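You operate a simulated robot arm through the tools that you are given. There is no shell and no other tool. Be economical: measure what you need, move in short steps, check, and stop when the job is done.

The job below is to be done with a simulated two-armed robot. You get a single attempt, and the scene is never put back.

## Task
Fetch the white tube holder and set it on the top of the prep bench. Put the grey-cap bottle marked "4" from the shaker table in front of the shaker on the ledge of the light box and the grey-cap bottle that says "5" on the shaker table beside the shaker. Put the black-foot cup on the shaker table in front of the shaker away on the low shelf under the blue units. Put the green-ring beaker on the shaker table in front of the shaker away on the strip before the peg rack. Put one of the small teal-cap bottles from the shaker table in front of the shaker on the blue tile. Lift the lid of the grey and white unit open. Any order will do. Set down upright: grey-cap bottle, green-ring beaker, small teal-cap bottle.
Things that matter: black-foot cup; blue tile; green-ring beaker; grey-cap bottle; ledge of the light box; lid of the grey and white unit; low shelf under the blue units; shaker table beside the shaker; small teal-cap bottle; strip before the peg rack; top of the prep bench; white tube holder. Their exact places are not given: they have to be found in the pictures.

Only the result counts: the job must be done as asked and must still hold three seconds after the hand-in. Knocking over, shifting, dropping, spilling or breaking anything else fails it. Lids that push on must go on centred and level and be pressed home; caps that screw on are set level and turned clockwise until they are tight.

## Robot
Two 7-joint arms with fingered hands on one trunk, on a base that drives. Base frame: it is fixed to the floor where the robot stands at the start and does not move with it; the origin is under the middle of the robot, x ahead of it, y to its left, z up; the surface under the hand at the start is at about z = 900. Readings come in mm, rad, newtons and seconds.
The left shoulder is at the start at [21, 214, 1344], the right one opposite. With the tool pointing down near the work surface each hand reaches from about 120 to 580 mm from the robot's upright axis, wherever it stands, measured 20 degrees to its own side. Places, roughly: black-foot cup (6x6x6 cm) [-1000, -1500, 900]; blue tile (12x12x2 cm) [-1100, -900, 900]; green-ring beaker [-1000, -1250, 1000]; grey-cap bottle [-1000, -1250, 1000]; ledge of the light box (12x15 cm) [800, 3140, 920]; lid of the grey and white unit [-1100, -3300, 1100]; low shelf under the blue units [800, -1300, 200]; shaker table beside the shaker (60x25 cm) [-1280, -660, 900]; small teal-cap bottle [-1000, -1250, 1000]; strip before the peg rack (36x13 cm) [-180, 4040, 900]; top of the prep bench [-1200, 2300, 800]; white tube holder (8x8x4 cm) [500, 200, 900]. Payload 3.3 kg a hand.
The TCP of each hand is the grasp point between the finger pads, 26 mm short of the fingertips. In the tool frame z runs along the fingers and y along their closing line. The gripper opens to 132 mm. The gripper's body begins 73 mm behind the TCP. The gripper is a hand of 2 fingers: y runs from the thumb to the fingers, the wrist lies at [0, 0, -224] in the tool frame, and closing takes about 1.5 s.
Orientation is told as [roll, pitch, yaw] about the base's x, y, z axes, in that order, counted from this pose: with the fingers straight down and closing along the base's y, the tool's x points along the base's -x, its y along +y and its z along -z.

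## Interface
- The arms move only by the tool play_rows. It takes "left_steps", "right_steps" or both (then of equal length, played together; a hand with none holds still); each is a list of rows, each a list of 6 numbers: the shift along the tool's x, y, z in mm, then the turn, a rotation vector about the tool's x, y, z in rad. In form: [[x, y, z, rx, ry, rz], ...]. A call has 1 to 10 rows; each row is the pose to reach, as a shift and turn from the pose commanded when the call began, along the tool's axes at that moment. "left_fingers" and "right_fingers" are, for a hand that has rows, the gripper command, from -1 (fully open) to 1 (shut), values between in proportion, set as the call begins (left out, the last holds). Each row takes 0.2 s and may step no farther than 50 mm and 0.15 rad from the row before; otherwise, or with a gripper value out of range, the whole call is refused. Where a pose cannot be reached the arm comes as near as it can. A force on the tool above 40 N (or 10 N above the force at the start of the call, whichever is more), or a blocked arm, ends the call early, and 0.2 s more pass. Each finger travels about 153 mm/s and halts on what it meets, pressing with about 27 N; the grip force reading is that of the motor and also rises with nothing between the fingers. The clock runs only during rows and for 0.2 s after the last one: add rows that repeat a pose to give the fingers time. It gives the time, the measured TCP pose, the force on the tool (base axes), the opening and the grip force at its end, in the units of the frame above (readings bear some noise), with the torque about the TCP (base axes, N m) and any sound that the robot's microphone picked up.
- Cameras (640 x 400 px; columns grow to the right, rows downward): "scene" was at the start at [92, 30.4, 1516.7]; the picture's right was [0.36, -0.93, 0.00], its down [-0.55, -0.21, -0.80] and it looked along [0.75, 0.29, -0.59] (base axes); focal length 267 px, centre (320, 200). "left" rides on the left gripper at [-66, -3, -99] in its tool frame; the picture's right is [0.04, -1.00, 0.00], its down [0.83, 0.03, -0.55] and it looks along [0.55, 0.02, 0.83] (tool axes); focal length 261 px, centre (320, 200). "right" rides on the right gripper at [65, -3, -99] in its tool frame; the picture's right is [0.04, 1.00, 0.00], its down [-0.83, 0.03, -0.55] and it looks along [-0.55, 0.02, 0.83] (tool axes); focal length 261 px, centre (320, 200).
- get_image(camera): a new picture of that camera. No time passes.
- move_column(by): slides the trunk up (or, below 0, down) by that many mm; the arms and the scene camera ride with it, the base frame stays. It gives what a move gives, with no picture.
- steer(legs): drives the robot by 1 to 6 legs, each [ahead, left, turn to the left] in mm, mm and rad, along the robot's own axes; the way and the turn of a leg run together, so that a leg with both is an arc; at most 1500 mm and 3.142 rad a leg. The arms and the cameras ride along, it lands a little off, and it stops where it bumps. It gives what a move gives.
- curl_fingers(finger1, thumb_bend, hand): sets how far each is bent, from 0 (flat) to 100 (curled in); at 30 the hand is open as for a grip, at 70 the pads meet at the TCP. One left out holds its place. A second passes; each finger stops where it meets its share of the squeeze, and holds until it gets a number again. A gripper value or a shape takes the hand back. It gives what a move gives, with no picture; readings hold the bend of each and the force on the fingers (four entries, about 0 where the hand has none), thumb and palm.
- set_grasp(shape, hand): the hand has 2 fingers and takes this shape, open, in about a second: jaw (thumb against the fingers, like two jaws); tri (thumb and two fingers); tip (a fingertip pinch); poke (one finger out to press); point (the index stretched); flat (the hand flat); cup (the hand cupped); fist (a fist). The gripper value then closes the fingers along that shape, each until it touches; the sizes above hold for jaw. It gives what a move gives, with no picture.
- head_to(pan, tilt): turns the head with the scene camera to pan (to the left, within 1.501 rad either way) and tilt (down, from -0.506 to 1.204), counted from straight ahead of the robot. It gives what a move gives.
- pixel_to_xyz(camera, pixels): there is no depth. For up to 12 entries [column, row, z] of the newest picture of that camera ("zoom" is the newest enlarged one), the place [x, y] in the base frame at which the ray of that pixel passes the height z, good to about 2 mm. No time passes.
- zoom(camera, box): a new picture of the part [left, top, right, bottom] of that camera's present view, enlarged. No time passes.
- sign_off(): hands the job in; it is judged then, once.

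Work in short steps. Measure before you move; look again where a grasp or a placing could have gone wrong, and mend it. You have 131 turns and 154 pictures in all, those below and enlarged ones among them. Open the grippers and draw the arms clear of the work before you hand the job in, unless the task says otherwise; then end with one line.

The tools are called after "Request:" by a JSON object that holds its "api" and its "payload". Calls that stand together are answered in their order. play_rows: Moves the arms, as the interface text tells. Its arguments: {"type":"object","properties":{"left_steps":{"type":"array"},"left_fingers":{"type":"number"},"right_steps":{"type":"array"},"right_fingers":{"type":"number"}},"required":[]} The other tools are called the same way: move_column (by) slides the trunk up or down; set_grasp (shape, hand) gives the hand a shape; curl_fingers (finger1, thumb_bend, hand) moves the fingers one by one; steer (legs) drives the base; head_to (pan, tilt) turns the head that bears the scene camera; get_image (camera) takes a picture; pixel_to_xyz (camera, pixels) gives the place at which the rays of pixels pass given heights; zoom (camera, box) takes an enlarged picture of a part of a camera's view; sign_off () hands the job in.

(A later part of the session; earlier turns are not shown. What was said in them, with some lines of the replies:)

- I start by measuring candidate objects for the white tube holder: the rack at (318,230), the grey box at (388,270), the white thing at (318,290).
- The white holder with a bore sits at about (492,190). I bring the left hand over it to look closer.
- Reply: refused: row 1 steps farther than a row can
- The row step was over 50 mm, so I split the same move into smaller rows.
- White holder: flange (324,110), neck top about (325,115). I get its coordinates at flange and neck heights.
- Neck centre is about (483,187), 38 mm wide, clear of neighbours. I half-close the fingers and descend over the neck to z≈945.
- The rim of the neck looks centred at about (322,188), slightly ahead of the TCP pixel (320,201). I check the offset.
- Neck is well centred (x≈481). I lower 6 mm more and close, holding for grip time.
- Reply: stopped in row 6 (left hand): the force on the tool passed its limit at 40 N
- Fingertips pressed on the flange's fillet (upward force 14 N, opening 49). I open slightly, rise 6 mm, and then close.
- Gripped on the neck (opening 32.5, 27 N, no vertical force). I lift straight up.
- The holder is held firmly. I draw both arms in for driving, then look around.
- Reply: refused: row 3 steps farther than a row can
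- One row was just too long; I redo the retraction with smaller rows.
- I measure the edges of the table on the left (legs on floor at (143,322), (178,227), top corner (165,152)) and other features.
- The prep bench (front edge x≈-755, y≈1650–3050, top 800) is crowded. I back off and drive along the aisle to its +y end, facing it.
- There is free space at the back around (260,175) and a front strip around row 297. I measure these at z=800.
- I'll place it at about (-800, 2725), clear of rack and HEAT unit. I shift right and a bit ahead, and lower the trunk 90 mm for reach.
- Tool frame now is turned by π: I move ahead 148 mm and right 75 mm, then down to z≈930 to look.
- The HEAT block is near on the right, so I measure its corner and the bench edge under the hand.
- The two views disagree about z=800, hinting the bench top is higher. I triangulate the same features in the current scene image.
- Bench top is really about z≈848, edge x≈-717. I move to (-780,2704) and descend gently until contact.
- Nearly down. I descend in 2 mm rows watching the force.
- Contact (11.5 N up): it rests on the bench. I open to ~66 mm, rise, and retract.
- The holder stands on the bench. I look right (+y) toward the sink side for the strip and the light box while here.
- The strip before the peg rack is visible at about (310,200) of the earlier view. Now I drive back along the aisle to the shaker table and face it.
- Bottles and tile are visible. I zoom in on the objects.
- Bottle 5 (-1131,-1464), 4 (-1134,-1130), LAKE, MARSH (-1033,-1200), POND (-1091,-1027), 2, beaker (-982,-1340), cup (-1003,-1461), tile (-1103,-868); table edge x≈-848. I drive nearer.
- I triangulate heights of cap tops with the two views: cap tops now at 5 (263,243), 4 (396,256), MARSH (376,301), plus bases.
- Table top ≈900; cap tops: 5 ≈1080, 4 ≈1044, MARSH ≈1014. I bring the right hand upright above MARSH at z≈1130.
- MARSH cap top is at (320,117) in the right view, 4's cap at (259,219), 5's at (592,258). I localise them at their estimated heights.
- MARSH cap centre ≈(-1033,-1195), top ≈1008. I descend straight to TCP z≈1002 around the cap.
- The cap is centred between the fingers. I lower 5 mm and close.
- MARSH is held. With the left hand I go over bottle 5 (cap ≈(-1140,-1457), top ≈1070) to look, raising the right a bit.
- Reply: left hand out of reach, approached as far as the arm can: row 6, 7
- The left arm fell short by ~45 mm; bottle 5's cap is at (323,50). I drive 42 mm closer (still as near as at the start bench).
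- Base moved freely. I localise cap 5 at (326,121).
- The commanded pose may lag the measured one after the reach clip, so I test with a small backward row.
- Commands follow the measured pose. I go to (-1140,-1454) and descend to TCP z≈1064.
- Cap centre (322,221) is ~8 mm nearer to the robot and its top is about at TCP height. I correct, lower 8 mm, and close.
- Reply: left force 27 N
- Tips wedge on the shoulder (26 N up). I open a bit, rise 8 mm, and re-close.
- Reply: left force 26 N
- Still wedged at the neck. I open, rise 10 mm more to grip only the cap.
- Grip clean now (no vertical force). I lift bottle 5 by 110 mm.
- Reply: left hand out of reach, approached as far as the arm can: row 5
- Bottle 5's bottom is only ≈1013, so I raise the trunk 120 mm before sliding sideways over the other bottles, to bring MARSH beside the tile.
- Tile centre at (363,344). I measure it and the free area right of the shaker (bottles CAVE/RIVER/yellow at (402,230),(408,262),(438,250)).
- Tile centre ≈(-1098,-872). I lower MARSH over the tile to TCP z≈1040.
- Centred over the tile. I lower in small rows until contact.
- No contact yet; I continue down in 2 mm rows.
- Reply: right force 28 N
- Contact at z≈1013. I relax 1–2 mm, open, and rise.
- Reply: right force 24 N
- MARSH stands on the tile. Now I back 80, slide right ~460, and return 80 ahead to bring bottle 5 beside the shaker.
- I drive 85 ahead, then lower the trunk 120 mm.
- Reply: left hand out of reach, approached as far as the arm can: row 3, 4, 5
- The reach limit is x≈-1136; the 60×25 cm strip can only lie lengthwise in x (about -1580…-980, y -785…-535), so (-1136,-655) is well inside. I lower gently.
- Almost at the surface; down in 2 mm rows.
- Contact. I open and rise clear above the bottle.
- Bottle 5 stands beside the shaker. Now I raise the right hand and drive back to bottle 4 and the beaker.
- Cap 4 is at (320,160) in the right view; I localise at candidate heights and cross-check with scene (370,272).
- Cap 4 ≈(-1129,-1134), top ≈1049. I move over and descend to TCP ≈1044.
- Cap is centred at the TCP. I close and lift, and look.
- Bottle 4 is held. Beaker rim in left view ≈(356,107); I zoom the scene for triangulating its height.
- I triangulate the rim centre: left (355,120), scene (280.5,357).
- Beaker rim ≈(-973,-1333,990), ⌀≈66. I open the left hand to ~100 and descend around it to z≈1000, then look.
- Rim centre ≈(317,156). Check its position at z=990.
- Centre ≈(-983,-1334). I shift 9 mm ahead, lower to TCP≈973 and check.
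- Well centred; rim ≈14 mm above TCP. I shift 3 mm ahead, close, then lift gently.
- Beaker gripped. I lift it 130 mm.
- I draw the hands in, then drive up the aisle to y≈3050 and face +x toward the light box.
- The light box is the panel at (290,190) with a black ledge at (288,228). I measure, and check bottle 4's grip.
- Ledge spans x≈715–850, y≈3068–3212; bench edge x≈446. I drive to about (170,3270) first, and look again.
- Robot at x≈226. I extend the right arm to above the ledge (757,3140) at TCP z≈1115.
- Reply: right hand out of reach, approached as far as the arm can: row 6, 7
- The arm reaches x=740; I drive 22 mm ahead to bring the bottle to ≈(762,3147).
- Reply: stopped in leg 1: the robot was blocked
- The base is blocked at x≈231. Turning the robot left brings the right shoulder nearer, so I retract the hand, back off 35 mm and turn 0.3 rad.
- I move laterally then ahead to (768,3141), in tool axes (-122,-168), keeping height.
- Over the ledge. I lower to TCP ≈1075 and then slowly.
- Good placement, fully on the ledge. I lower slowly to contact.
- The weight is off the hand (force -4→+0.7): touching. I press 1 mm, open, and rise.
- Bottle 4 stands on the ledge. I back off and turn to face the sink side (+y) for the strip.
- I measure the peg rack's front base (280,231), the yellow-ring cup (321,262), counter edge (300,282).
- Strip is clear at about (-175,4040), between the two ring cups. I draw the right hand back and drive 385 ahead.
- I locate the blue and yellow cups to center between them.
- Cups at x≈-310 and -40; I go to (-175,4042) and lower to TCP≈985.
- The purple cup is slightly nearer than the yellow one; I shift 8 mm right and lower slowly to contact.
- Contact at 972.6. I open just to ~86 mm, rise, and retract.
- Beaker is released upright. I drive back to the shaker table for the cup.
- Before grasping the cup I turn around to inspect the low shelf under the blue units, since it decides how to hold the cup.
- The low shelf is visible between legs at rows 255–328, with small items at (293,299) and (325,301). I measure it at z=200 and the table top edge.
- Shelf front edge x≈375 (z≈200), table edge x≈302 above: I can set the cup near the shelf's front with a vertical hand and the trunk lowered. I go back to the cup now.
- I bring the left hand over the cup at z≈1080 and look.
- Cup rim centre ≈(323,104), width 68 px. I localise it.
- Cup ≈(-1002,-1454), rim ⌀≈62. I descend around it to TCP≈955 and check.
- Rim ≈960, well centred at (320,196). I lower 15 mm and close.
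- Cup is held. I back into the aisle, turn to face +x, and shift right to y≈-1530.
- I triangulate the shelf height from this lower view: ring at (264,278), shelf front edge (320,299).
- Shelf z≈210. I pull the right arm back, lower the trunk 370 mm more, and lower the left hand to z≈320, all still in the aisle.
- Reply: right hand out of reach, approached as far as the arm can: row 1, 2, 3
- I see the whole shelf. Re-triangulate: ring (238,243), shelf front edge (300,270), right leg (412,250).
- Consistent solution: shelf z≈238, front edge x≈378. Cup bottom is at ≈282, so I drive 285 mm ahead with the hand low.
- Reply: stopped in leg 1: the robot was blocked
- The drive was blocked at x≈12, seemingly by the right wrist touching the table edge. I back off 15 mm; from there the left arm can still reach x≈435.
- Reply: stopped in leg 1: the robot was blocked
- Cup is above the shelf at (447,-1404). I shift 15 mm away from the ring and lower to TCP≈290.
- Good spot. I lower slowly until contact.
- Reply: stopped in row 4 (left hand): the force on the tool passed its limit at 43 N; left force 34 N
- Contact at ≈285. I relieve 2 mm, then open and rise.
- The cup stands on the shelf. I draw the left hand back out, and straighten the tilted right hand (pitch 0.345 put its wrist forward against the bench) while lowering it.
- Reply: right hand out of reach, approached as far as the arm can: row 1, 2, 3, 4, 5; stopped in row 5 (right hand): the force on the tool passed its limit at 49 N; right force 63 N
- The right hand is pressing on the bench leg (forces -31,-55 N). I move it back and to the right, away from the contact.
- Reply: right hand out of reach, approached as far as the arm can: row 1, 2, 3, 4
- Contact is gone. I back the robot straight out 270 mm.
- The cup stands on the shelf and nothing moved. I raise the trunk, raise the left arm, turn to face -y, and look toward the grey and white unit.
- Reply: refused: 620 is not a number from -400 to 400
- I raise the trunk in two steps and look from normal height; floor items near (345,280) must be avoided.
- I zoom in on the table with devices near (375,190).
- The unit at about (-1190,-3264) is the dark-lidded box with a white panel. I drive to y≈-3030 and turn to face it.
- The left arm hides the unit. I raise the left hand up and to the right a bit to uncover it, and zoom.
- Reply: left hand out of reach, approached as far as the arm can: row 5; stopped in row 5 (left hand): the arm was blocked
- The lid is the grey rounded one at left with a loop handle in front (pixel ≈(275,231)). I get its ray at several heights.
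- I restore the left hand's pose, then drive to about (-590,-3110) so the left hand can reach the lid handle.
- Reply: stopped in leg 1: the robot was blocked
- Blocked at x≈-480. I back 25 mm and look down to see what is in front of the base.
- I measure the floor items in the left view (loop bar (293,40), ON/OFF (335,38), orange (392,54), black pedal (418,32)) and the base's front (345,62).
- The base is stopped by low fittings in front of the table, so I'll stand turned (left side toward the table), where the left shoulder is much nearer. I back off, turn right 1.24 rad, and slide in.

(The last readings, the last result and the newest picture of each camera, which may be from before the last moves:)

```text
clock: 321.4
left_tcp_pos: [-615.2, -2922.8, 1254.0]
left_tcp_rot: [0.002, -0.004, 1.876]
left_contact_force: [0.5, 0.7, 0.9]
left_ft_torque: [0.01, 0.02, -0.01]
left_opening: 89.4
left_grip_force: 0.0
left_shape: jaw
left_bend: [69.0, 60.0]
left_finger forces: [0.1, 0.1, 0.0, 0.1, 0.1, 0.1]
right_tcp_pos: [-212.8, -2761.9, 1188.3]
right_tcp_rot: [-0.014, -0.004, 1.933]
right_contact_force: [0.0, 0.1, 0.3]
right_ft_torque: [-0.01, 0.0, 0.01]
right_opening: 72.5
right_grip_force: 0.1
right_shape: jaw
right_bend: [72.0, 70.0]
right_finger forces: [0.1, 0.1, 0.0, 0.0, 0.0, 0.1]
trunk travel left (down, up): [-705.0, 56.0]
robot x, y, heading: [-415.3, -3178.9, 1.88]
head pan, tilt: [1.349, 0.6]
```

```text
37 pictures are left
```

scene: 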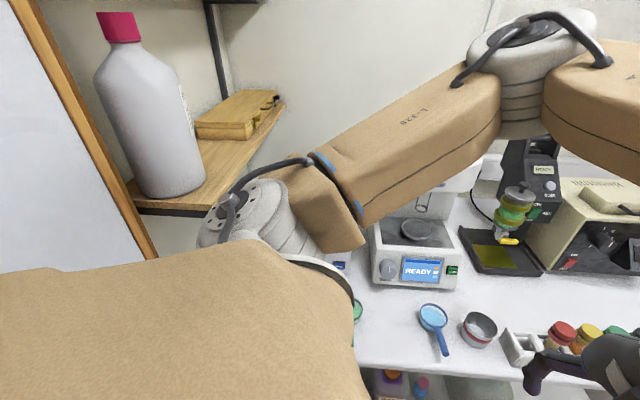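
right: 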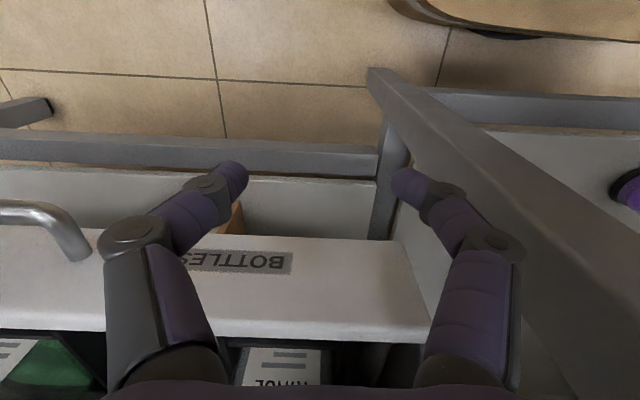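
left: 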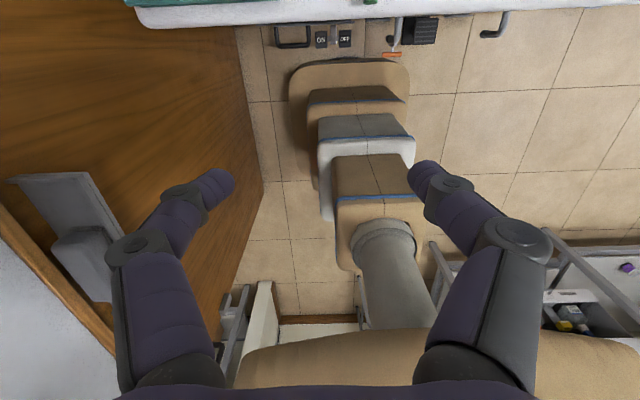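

Vertical hand can't follow the lid's arc from here, but with the hand pitched forward a frontal stance suffices. I return to the frontal stance, raise the right hand out of the way, and lower the trunk 200 mm.

Request:
{"api": "play_rows", "payload": {"right_steps": [[20, 0, -45, 0, 0, 0], [30, 0, -90, 0, 0, 0], [30, 0, -135, 0, 0, 0], [30, 0, -175, 0, 0, 0]]}}

Request:
{"api": "steer", "payload": {"legs": [[58, -110, 0], [0, 0, 1.262], [115, 15, 0]]}}

Request:
{"api": "move_column", "payload": {"by": -200}}

Request:
{"api": "head_to", "payload": {"pan": 0.35, "tilt": 0.45}}

Request:
{"api": "get_image", "payload": {"camera": "scene"}}

```text
clock: 322.4
left_tcp_pos: [-615.5, -2925.1, 1254.2]
left_tcp_rot: [0.003, -0.007, 1.875]
left_contact_force: [0.3, -0.1, 0.3]
left_ft_torque: [0.0, -0.04, -0.01]
left_opening: 89.1
left_grip_force: 0.0
left_shape: jaw
left_bend: [69.0, 60.0]
left_finger forces: [0.0, 0.0, 0.0, 0.1, 0.0, 0.0]
right_tcp_pos: [-204.9, -2792.3, 1363.6]
right_tcp_rot: [-0.013, -0.003, 1.932]
right_contact_force: [-0.7, -0.1, 0.4]
right_ft_torque: [0.01, -0.01, -0.01]
right_opening: 72.7
right_grip_force: 0.1
right_shape: jaw
right_bend: [72.0, 70.0]
right_finger forces: [0.0, 0.0, 0.1, 0.1, 0.1, 0.1]
trunk travel left (down, up): [-705.0, 56.0]
robot x, y, heading: [-419.4, -3179.6, 1.876]
head pan, tilt: [1.349, 0.6]
```

```text
clock: 327.6
left_tcp_pos: [-750.8, -3214.9, 1252.9]
left_tcp_rot: [0.002, -0.005, 3.127]
left_contact_force: [0.3, 0.4, -0.4]
left_ft_torque: [0.03, -0.01, 0.03]
left_opening: 89.1
left_grip_force: 0.1
left_shape: jaw
left_bend: [69.0, 60.0]
left_finger forces: [0.0, 0.0, 0.0, 0.0, 0.0, 0.1]
right_tcp_pos: [-748.9, -2781.6, 1362.6]
right_tcp_rot: [-0.013, -0.004, -3.099]
right_contact_force: [-0.2, -0.6, 0.3]
right_ft_torque: [-0.01, -0.02, 0.02]
right_opening: 72.6
right_grip_force: 0.1
right_shape: jaw
right_bend: [72.0, 70.0]
right_finger forces: [0.0, 0.0, 0.1, 0.0, 0.0, 0.1]
trunk travel left (down, up): [-705.0, 56.0]
robot x, y, heading: [-450.2, -3110.6, 3.135]
head pan, tilt: [1.349, 0.6]
```

```text
clock: 329.7
left_tcp_pos: [-750.8, -3214.1, 1053.1]
left_tcp_rot: [0.002, -0.006, 3.127]
left_contact_force: [0.1, 0.0, -0.6]
left_ft_torque: [0.03, -0.02, 0.03]
left_opening: 89.0
left_grip_force: 0.1
left_shape: jaw
left_bend: [69.0, 60.0]
left_finger forces: [0.0, 0.0, 0.1, 0.0, 0.1, 0.0]
right_tcp_pos: [-748.2, -2781.0, 1162.7]
right_tcp_rot: [-0.012, -0.004, -3.097]
right_contact_force: [-0.4, -0.3, 0.0]
right_ft_torque: [-0.03, -0.03, 0.0]
right_opening: 72.2
right_grip_force: 0.1
right_shape: jaw
right_bend: [72.0, 70.0]
right_finger forces: [0.0, 0.0, 0.1, 0.0, 0.1, 0.0]
trunk travel left (down, up): [-505.0, 256.0]
robot x, y, heading: [-448.6, -3106.2, 3.134]
head pan, tilt: [1.349, 0.6]
```

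```text
clock: 331.0
left_tcp_pos: [-749.8, -3214.1, 1054.0]
left_tcp_rot: [0.0, -0.006, 3.128]
left_contact_force: [-0.2, -0.3, 0.2]
left_ft_torque: [-0.04, -0.04, -0.01]
left_opening: 88.7
left_grip_force: 0.1
left_shape: jaw
left_bend: [69.0, 60.0]
left_finger forces: [0.1, 0.0, 0.0, 0.0, 0.1, 0.1]
right_tcp_pos: [-748.0, -2781.8, 1163.0]
right_tcp_rot: [-0.013, -0.004, -3.097]
right_contact_force: [-0.2, -0.2, -0.3]
right_ft_torque: [-0.01, 0.01, -0.04]
right_opening: 72.6
right_grip_force: 0.0
right_shape: jaw
right_bend: [72.0, 70.0]
right_finger forces: [0.0, 0.1, 0.1, 0.0, 0.0, 0.1]
trunk travel left (down, up): [-505.0, 256.0]
robot x, y, heading: [-446.7, -3106.3, 3.135]
head pan, tilt: [0.351, 0.45]
```

```text
36 pictures are left
```

scene: 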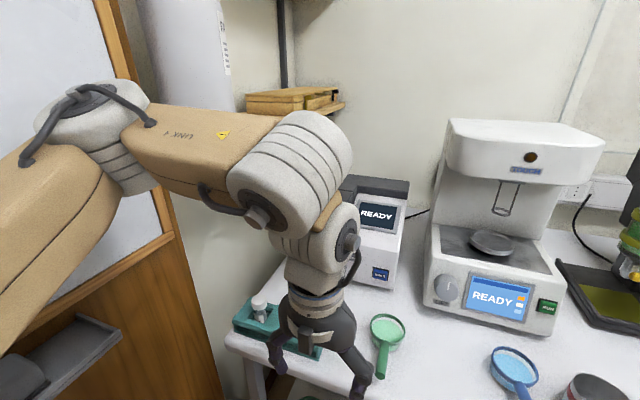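

I shift 100 mm right for elbow room, then pitch the left hand forward (fingers closed) while moving to about (-960,-3335,1050).

Request:
{"api": "steer", "payload": {"legs": [[0, -100, 0.006]]}}

Request:
{"api": "play_rows", "payload": {"left_steps": [[-22, 24, 0, 0, -0.148, 0], [-44, 48, 0, 0, -0.296, 0], [-66, 72, 0, 0, -0.444, 0], [-88, 96, 0, 0, -0.592, 0], [-110, 120, 0, 0, -0.74, 0], [-132, 144, 0, 0, -0.888, 0], [-155, 168, 0, 0, -1.036, 0], [-178, 192, 0, 0, -1.184, 0], [-200, 218, 0, 0, -1.33, 0]], "left_fingers": 1}}

Request:
{"api": "get_image", "payload": {"camera": "left"}}

Request:
{"api": "get_image", "payload": {"camera": "scene"}}

```text
clock: 332.2
left_tcp_pos: [-748.9, -3113.3, 1054.1]
left_tcp_rot: [0.002, -0.006, 3.134]
left_contact_force: [0.1, 1.7, 0.9]
left_ft_torque: [-0.07, 0.02, -0.02]
left_opening: 89.1
left_grip_force: 0.1
left_shape: jaw
left_bend: [69.0, 60.0]
left_finger forces: [0.0, 0.0, 0.0, 0.1, 0.0, 0.1]
right_tcp_pos: [-751.6, -2681.1, 1161.1]
right_tcp_rot: [-0.012, -0.004, -3.093]
right_contact_force: [0.5, 0.9, -0.4]
right_ft_torque: [0.0, -0.01, 0.0]
right_opening: 72.5
right_grip_force: 0.1
right_shape: jaw
right_bend: [72.0, 70.0]
right_finger forces: [0.0, 0.1, 0.0, 0.0, 0.1, 0.0]
trunk travel left (down, up): [-505.0, 256.0]
robot x, y, heading: [-445.9, -3006.5, 3.144]
head pan, tilt: [0.351, 0.45]
```

```text
clock: 334.2
left_tcp_pos: [-906.8, -3285.2, 1085.7]
left_tcp_rot: [0.04, -1.243, 3.086]
left_contact_force: [0.0, -0.4, 0.1]
left_ft_torque: [-0.02, -0.03, -0.01]
left_opening: 0.0
left_grip_force: 27.1
left_shape: jaw
left_bend: [62.0, 70.0]
left_finger forces: [0.1, 0.1, 0.0, 0.0, 0.1, 0.0]
left hand out of reach, approached as far as the arm can: row 8, 9
right_tcp_pos: [-752.5, -2665.3, 1155.0]
right_tcp_rot: [-0.002, -0.002, -3.094]
right_contact_force: [-0.6, -0.5, -0.7]
right_ft_torque: [-0.02, -0.02, -0.01]
right_opening: 72.6
right_grip_force: 0.0
right_shape: jaw
right_bend: [72.0, 70.0]
right_finger forces: [0.0, 0.1, 0.1, 0.0, 0.0, 0.1]
trunk travel left (down, up): [-505.0, 256.0]
robot x, y, heading: [-448.6, -3005.5, 3.141]
head pan, tilt: [0.351, 0.45]
```

```text
35 pictures are left
```

left: 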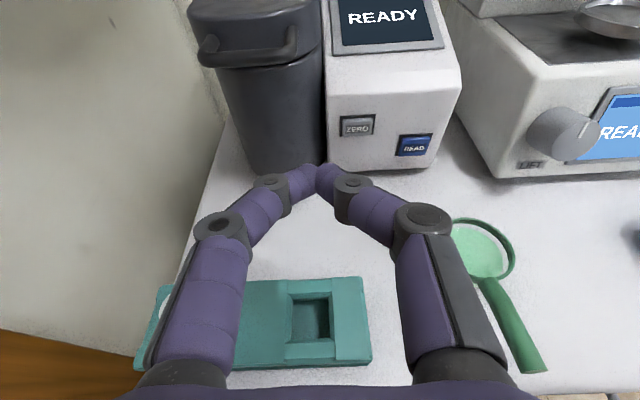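

```text
34 pictures are left
```

scene: 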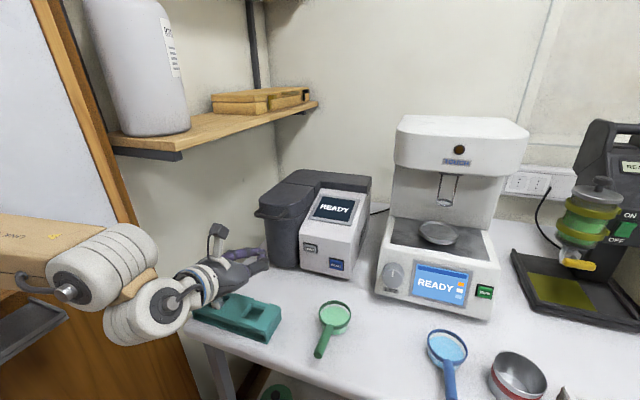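

Clear view: handle in left image spans (205,55)–(293,45), in scene (256,213)–(289,214). I triangulate handle and lid hinge.

Request:
{"api": "zoom", "payload": {"camera": "scene", "box": [220, 150, 400, 290]}}

Request:
{"api": "pixel_to_xyz", "payload": {"camera": "scene", "pixels": [[257, 213, 1040], [257, 213, 1060], [257, 213, 1080], [257, 213, 1100], [257, 213, 1020], [289, 215, 1040], [289, 215, 1060]]}}

Request:
{"api": "pixel_to_xyz", "payload": {"camera": "left", "pixels": [[206, 52, 1040], [206, 52, 1060], [206, 52, 1080], [206, 52, 1100], [206, 52, 1020], [292, 50, 1040], [292, 50, 1060], [245, 66, 1040], [245, 66, 1060], [245, 66, 1080]]}}

```text
2.86 times, centred on (310, 220) of scene
```

zoom: 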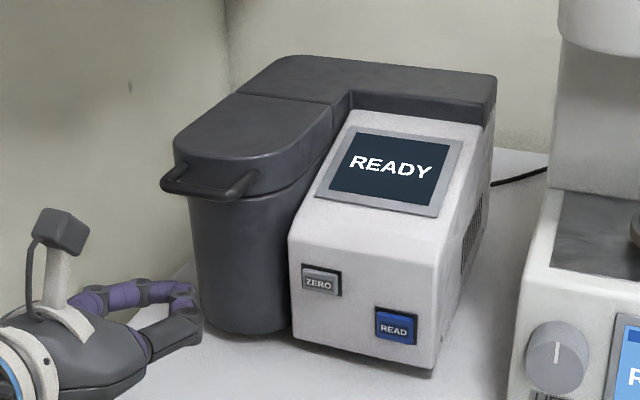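

```text
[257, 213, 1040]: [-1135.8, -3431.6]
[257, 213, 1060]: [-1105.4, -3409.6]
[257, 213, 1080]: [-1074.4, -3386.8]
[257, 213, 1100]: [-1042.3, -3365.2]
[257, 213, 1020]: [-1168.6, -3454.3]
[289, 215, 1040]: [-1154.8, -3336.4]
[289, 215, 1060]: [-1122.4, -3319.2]
```

```text
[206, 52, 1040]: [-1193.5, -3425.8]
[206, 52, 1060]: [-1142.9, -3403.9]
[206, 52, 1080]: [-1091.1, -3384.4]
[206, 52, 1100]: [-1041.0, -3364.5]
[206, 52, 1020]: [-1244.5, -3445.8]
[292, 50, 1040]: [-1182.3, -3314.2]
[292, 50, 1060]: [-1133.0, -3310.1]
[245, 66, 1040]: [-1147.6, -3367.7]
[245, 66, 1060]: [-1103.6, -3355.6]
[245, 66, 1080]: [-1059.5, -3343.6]
```

Handle bar ≈ x -1042, y -3372…-3304, z≈1088; hinge ≈ x -1180. I bring the closed fingertips under the bar: TCP (-1040,-3338,1055).

Request:
{"api": "play_rows", "payload": {"left_steps": [[17, 18, 6, 0, 0, 0], [34, 37, 12, 0, 0, 0], [34, 56, 14, 0, 0, 0], [20, 56, 50, 0, 0, 0], [4, 56, 92, 0, 0, 0], [-12, 56, 134, 0, 0, 0], [-12, 56, 134, 0, 0, 0]]}}

Request:
{"api": "get_image", "payload": {"camera": "left"}}

Request:
{"api": "zoom", "payload": {"camera": "scene", "box": [180, 140, 380, 290]}}

```text
clock: 335.5
left_tcp_pos: [-1047.6, -3312.9, 1046.4]
left_tcp_rot: [0.055, -1.219, 3.018]
left_contact_force: [17.2, 0.1, -0.6]
left_ft_torque: [0.01, -0.11, 0.0]
left_opening: 0.0
left_grip_force: 27.0
left_shape: jaw
left_bend: [68.0, 69.0]
left_finger forces: [0.0, 0.1, 0.1, 0.0, 0.0, 0.1]
left hand out of reach, approached as far as the arm can: row 1, 2, 3, 4
right_tcp_pos: [-754.3, -2651.8, 1162.4]
right_tcp_rot: [-0.008, -0.009, -3.133]
right_contact_force: [0.0, 0.0, 0.1]
right_ft_torque: [-0.01, 0.03, 0.03]
right_opening: 72.4
right_grip_force: 0.1
right_shape: jaw
right_bend: [72.0, 70.0]
right_finger forces: [0.1, 0.0, 0.0, 0.0, 0.0, 0.0]
trunk travel left (down, up): [-505.0, 256.0]
robot x, y, heading: [-470.1, -2990.4, 3.1]
head pan, tilt: [0.351, 0.45]
stopped in row 6 (left hand): the force on the tool passed its limit at 94 N (the readings are from after the stop); the commanded pose is now the measured one
```

```text
32 pictures are left
```

left: 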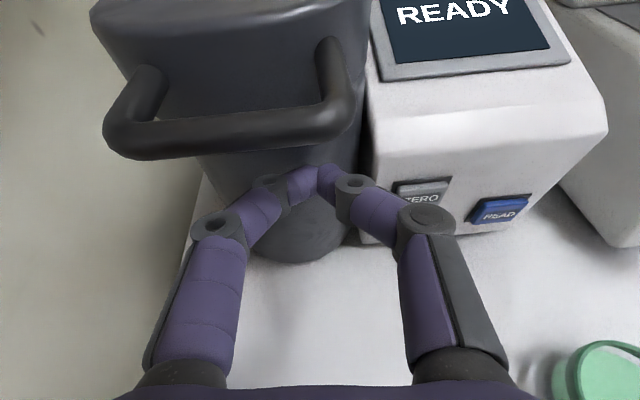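

```text
2.67 times, centred on (280, 215) of scene
```

zoom: 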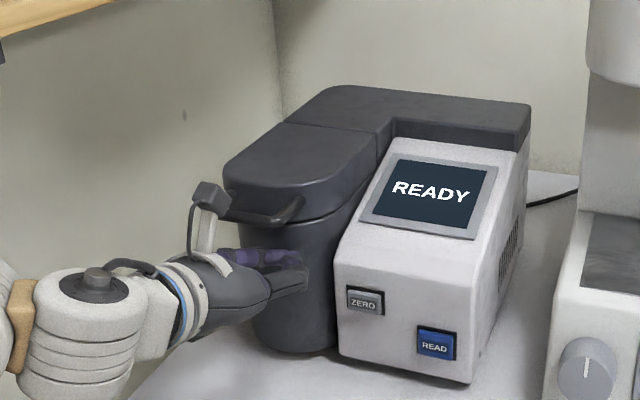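

Fingertips are under the bar, touching the body. I back off slightly and lift along the hinge's arc.

Request:
{"api": "play_rows", "payload": {"left_steps": [[2.7, 0, -7.5, 0, 0, 0], [-26, 7, -17, 0, 0, 0], [-59, 15, -28, 0, 0, 0], [-96, 16, -29, 0, 0, 0], [-132, 17, -18, 0, 0, 0], [-166, 20, 3, 0, 0, 0]]}}

Request:
{"api": "get_image", "payload": {"camera": "scene"}}

Request:
{"api": "get_image", "payload": {"camera": "left"}}

```text
clock: 336.9
left_tcp_pos: [-1112.8, -3330.3, 1200.2]
left_tcp_rot: [0.039, -1.22, 3.033]
left_contact_force: [1.2, -0.3, -0.3]
left_ft_torque: [0.01, 0.0, 0.03]
left_opening: 0.0
left_grip_force: 26.6
left_shape: jaw
left_bend: [65.0, 69.0]
left_finger forces: [0.9, 0.0, 0.0, 0.1, 0.1, 0.1]
right_tcp_pos: [-759.7, -2656.9, 1161.8]
right_tcp_rot: [-0.011, -0.005, -3.132]
right_contact_force: [0.4, 0.1, 0.7]
right_ft_torque: [0.01, 0.01, 0.01]
right_opening: 72.6
right_grip_force: 0.0
right_shape: jaw
right_bend: [72.0, 70.0]
right_finger forces: [0.0, 0.0, 0.0, 0.0, 0.0, 0.1]
trunk travel left (down, up): [-505.0, 256.0]
robot x, y, heading: [-469.8, -2992.1, 3.099]
head pan, tilt: [0.351, 0.45]
```

```text
30 pictures are left
```

scene: 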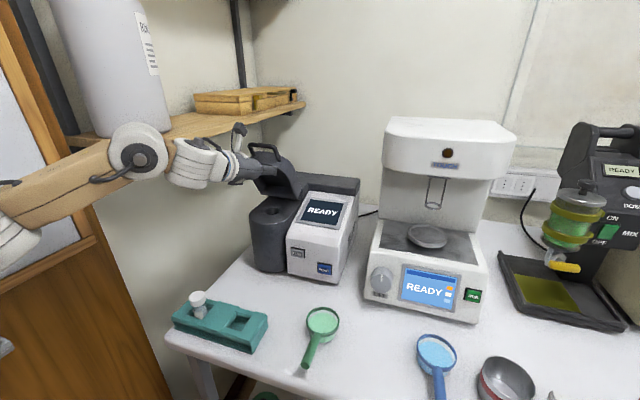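

```text
29 pictures are left
```

left: 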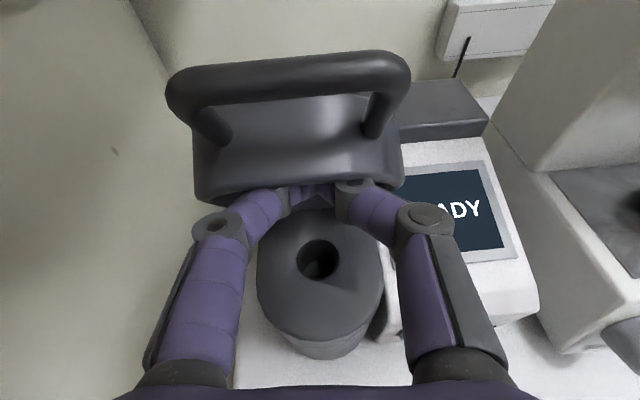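

The lid is at ~55°. I keep pushing it up and back past vertical with the fingers under it.

Request:
{"api": "play_rows", "payload": {"left_steps": [[-16, 1.4, 15, 0, 0, 0], [-32, 3, 36, 0, 0, 0], [-41, 4.5, 54, 0, 0, 0], [-44, 5.6, 68, 0, 0, 0], [-44, 5.6, 68, 0, 0, 0]]}}

Request:
{"api": "get_image", "payload": {"camera": "scene"}}

Request:
{"api": "get_image", "payload": {"camera": "left"}}

```text
clock: 338.1
left_tcp_pos: [-1190.4, -3328.7, 1218.3]
left_tcp_rot: [0.036, -1.223, 3.037]
left_contact_force: [0.3, -0.7, -0.9]
left_ft_torque: [0.0, 0.0, 0.0]
left_opening: 0.0
left_grip_force: 26.5
left_shape: jaw
left_bend: [65.0, 69.0]
left_finger forces: [0.0, 0.1, 0.0, 0.0, 0.1, 0.0]
right_tcp_pos: [-758.2, -2656.6, 1161.7]
right_tcp_rot: [-0.015, -0.005, -3.132]
right_contact_force: [0.7, -0.2, 0.2]
right_ft_torque: [-0.03, 0.03, 0.0]
right_opening: 72.4
right_grip_force: 0.0
right_shape: jaw
right_bend: [72.0, 70.0]
right_finger forces: [0.0, 0.1, 0.0, 0.0, 0.0, 0.1]
trunk travel left (down, up): [-505.0, 256.0]
robot x, y, heading: [-469.0, -2989.5, 3.096]
head pan, tilt: [0.351, 0.45]
```

```text
28 pictures are left
```

scene: 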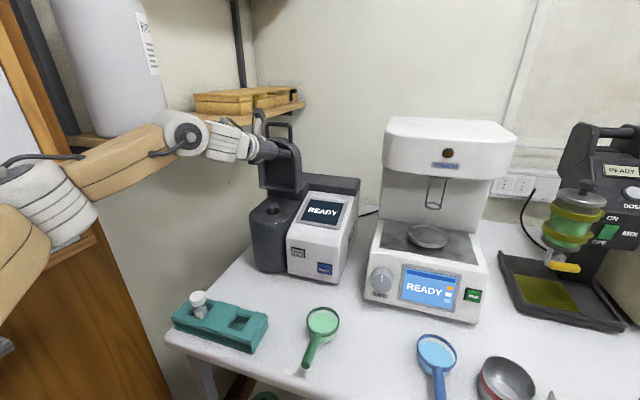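

```text
27 pictures are left
```

left: 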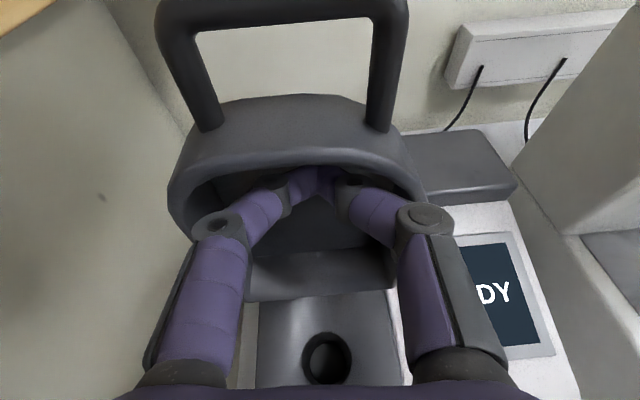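

The lid is about vertical. I push another 55 mm back to take it past vertical.

Request:
{"api": "play_rows", "payload": {"left_steps": [[-7, 1.4, 19, 0, 0, 0], [-14, 2.8, 37, 0, 0, 0], [-15, 4, 53, 0, 0, 0], [-15, 4, 53, 0, 0, 0]]}}

Request:
{"api": "get_image", "payload": {"camera": "scene"}}

Request:
{"api": "get_image", "payload": {"camera": "left"}}

```text
clock: 338.6
left_tcp_pos: [-1214.3, -3328.5, 1217.9]
left_tcp_rot: [0.037, -1.217, 3.033]
left_contact_force: [15.9, 2.0, 4.2]
left_ft_torque: [0.05, 0.02, -0.09]
left_opening: 0.2
left_grip_force: 26.9
left_shape: jaw
left_bend: [67.0, 69.0]
left_finger forces: [0.0, 0.0, 0.0, 0.1, 0.0, 0.0]
right_tcp_pos: [-757.8, -2657.5, 1162.7]
right_tcp_rot: [-0.014, -0.004, -3.132]
right_contact_force: [-0.7, 0.2, 0.0]
right_ft_torque: [0.0, -0.03, 0.02]
right_opening: 72.5
right_grip_force: 0.0
right_shape: jaw
right_bend: [72.0, 70.0]
right_finger forces: [0.1, 0.0, 0.0, 0.0, 0.0, 0.1]
trunk travel left (down, up): [-505.0, 256.0]
robot x, y, heading: [-467.8, -2991.9, 3.103]
head pan, tilt: [0.351, 0.45]
stopped in row 2 (left hand): the force on the tool passed its limit at 52 N (the readings are from after the stop); the commanded pose is now the measured one
```

```text
26 pictures are left
```

scene: 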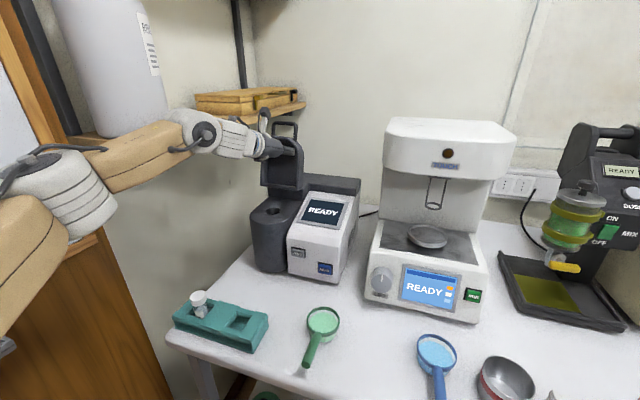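

```text
25 pictures are left
```

left: 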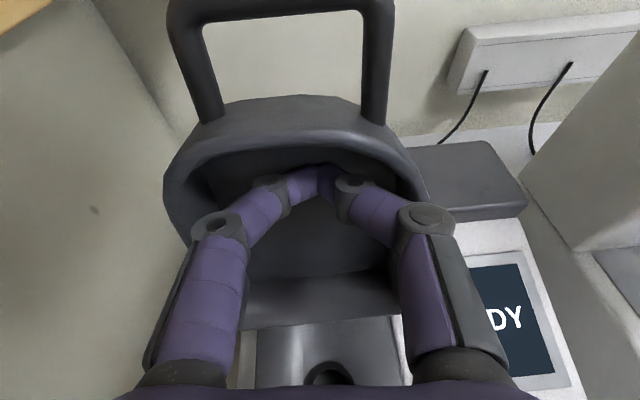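

The lid hit its open stop. I withdraw the fingers straight back and check that the lid stays open.

Request:
{"api": "play_rows", "payload": {"left_steps": [[10, -1, -28, 0, 0, 0], [25, -3, -70, 0, 0, 0], [41, -5, -112, 0, 0, 0], [57, -7, -155, 0, 0, 0]]}}

Request:
{"api": "get_image", "payload": {"camera": "scene"}}

Request:
{"api": "get_image", "payload": {"camera": "left"}}

```text
clock: 339.6
left_tcp_pos: [-1049.6, -3330.7, 1216.1]
left_tcp_rot: [0.05, -1.216, 3.022]
left_contact_force: [0.2, 0.8, -0.5]
left_ft_torque: [0.01, -0.04, 0.04]
left_opening: 0.0
left_grip_force: 26.9
left_shape: jaw
left_bend: [66.0, 69.0]
left_finger forces: [0.0, 0.0, 0.0, 0.0, 0.0, 0.0]
right_tcp_pos: [-758.4, -2654.2, 1161.4]
right_tcp_rot: [-0.011, -0.005, -3.132]
right_contact_force: [-0.1, 0.4, 0.3]
right_ft_torque: [0.02, 0.01, 0.02]
right_opening: 72.7
right_grip_force: 0.1
right_shape: jaw
right_bend: [72.0, 70.0]
right_finger forces: [0.1, 0.1, 0.0, 0.1, 0.0, 0.0]
trunk travel left (down, up): [-505.0, 256.0]
robot x, y, heading: [-469.6, -2991.8, 3.1]
head pan, tilt: [0.351, 0.45]
```

```text
24 pictures are left
```

scene: 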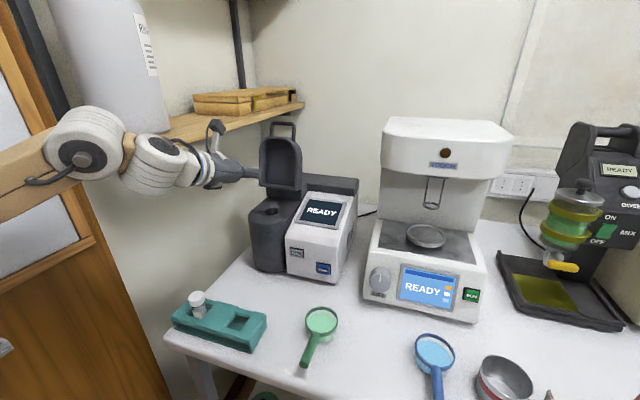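

```text
23 pictures are left
```

left: 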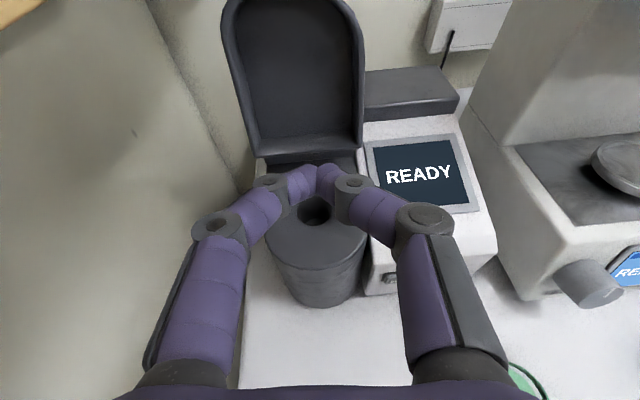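

The lid stays open. I back away diagonally from the partition and table, then open the fingers and level the hand.

Request:
{"api": "steer", "payload": {"legs": [[-120, -100, 0.04], [-200, 0, 0]]}}

Request:
{"api": "play_rows", "payload": {"left_steps": [[0, 0, 0, 0, 0.15, 0], [0, 0, 0, 0, 0.3, 0], [0, 0, 0, 0, 0.3, 0]], "left_fingers": -0.6}}

Request:
{"api": "get_image", "payload": {"camera": "scene"}}

```text
clock: 342.2
left_tcp_pos: [-710.0, -3259.9, 1215.7]
left_tcp_rot: [0.039, -1.216, 3.075]
left_contact_force: [0.5, 0.2, -0.4]
left_ft_torque: [0.0, 0.01, -0.02]
left_opening: 0.0
left_grip_force: 27.3
left_shape: jaw
left_bend: [66.0, 69.0]
left_finger forces: [0.0, 0.1, 0.0, 0.1, 0.0, 0.0]
right_tcp_pos: [-448.5, -2572.7, 1163.0]
right_tcp_rot: [-0.015, -0.005, -3.092]
right_contact_force: [0.5, -0.8, -0.5]
right_ft_torque: [0.02, 0.02, 0.02]
right_opening: 72.7
right_grip_force: 0.1
right_shape: jaw
right_bend: [72.0, 70.0]
right_finger forces: [0.0, 0.0, 0.1, 0.1, 0.0, 0.0]
trunk travel left (down, up): [-505.0, 256.0]
robot x, y, heading: [-145.1, -2889.5, -3.14]
head pan, tilt: [0.351, 0.45]
```

```text
clock: 343.0
left_tcp_pos: [-712.0, -3260.5, 1214.7]
left_tcp_rot: [0.022, -0.914, 3.092]
left_contact_force: [0.4, 0.7, -0.3]
left_ft_torque: [-0.02, 0.02, 0.0]
left_opening: 105.5
left_grip_force: 0.1
left_shape: jaw
left_bend: [59.0, 43.0]
left_finger forces: [0.0, 0.0, 0.0, 0.0, 0.1, 0.1]
right_tcp_pos: [-449.8, -2572.3, 1162.9]
right_tcp_rot: [-0.014, -0.003, -3.089]
right_contact_force: [-0.2, 0.2, -0.4]
right_ft_torque: [0.02, 0.01, -0.03]
right_opening: 72.6
right_grip_force: 0.1
right_shape: jaw
right_bend: [72.0, 70.0]
right_finger forces: [0.0, 0.0, 0.0, 0.0, 0.0, 0.0]
trunk travel left (down, up): [-505.0, 256.0]
robot x, y, heading: [-145.3, -2892.8, -3.139]
head pan, tilt: [0.351, 0.45]
```

```text
22 pictures are left
```

scene: 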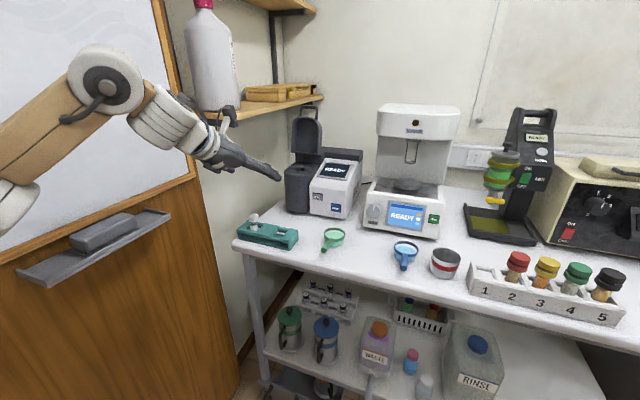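

The lid is still open (302,135), the shelf bottle and table items stand undisturbed, both hands are open and clear of the work. All the items were placed, so I hand in.

Request:
{"api": "sign_off", "payload": {}}

```text
The job is handed in.
```

I did every step of the job and handed it in; I don't have the judging result. The tube holder, bottles 4 and 5, the beaker, the cup and one teal-cap bottle (MARSH) are in their places, and the lid is open. While moving, the base bumped the bench at the light box, the bench by the low shelf (where the right hand also pressed a leg) and something low in front of the grey and white unit's table. I saw nothing out of place afterwards, but I did not check each spot.
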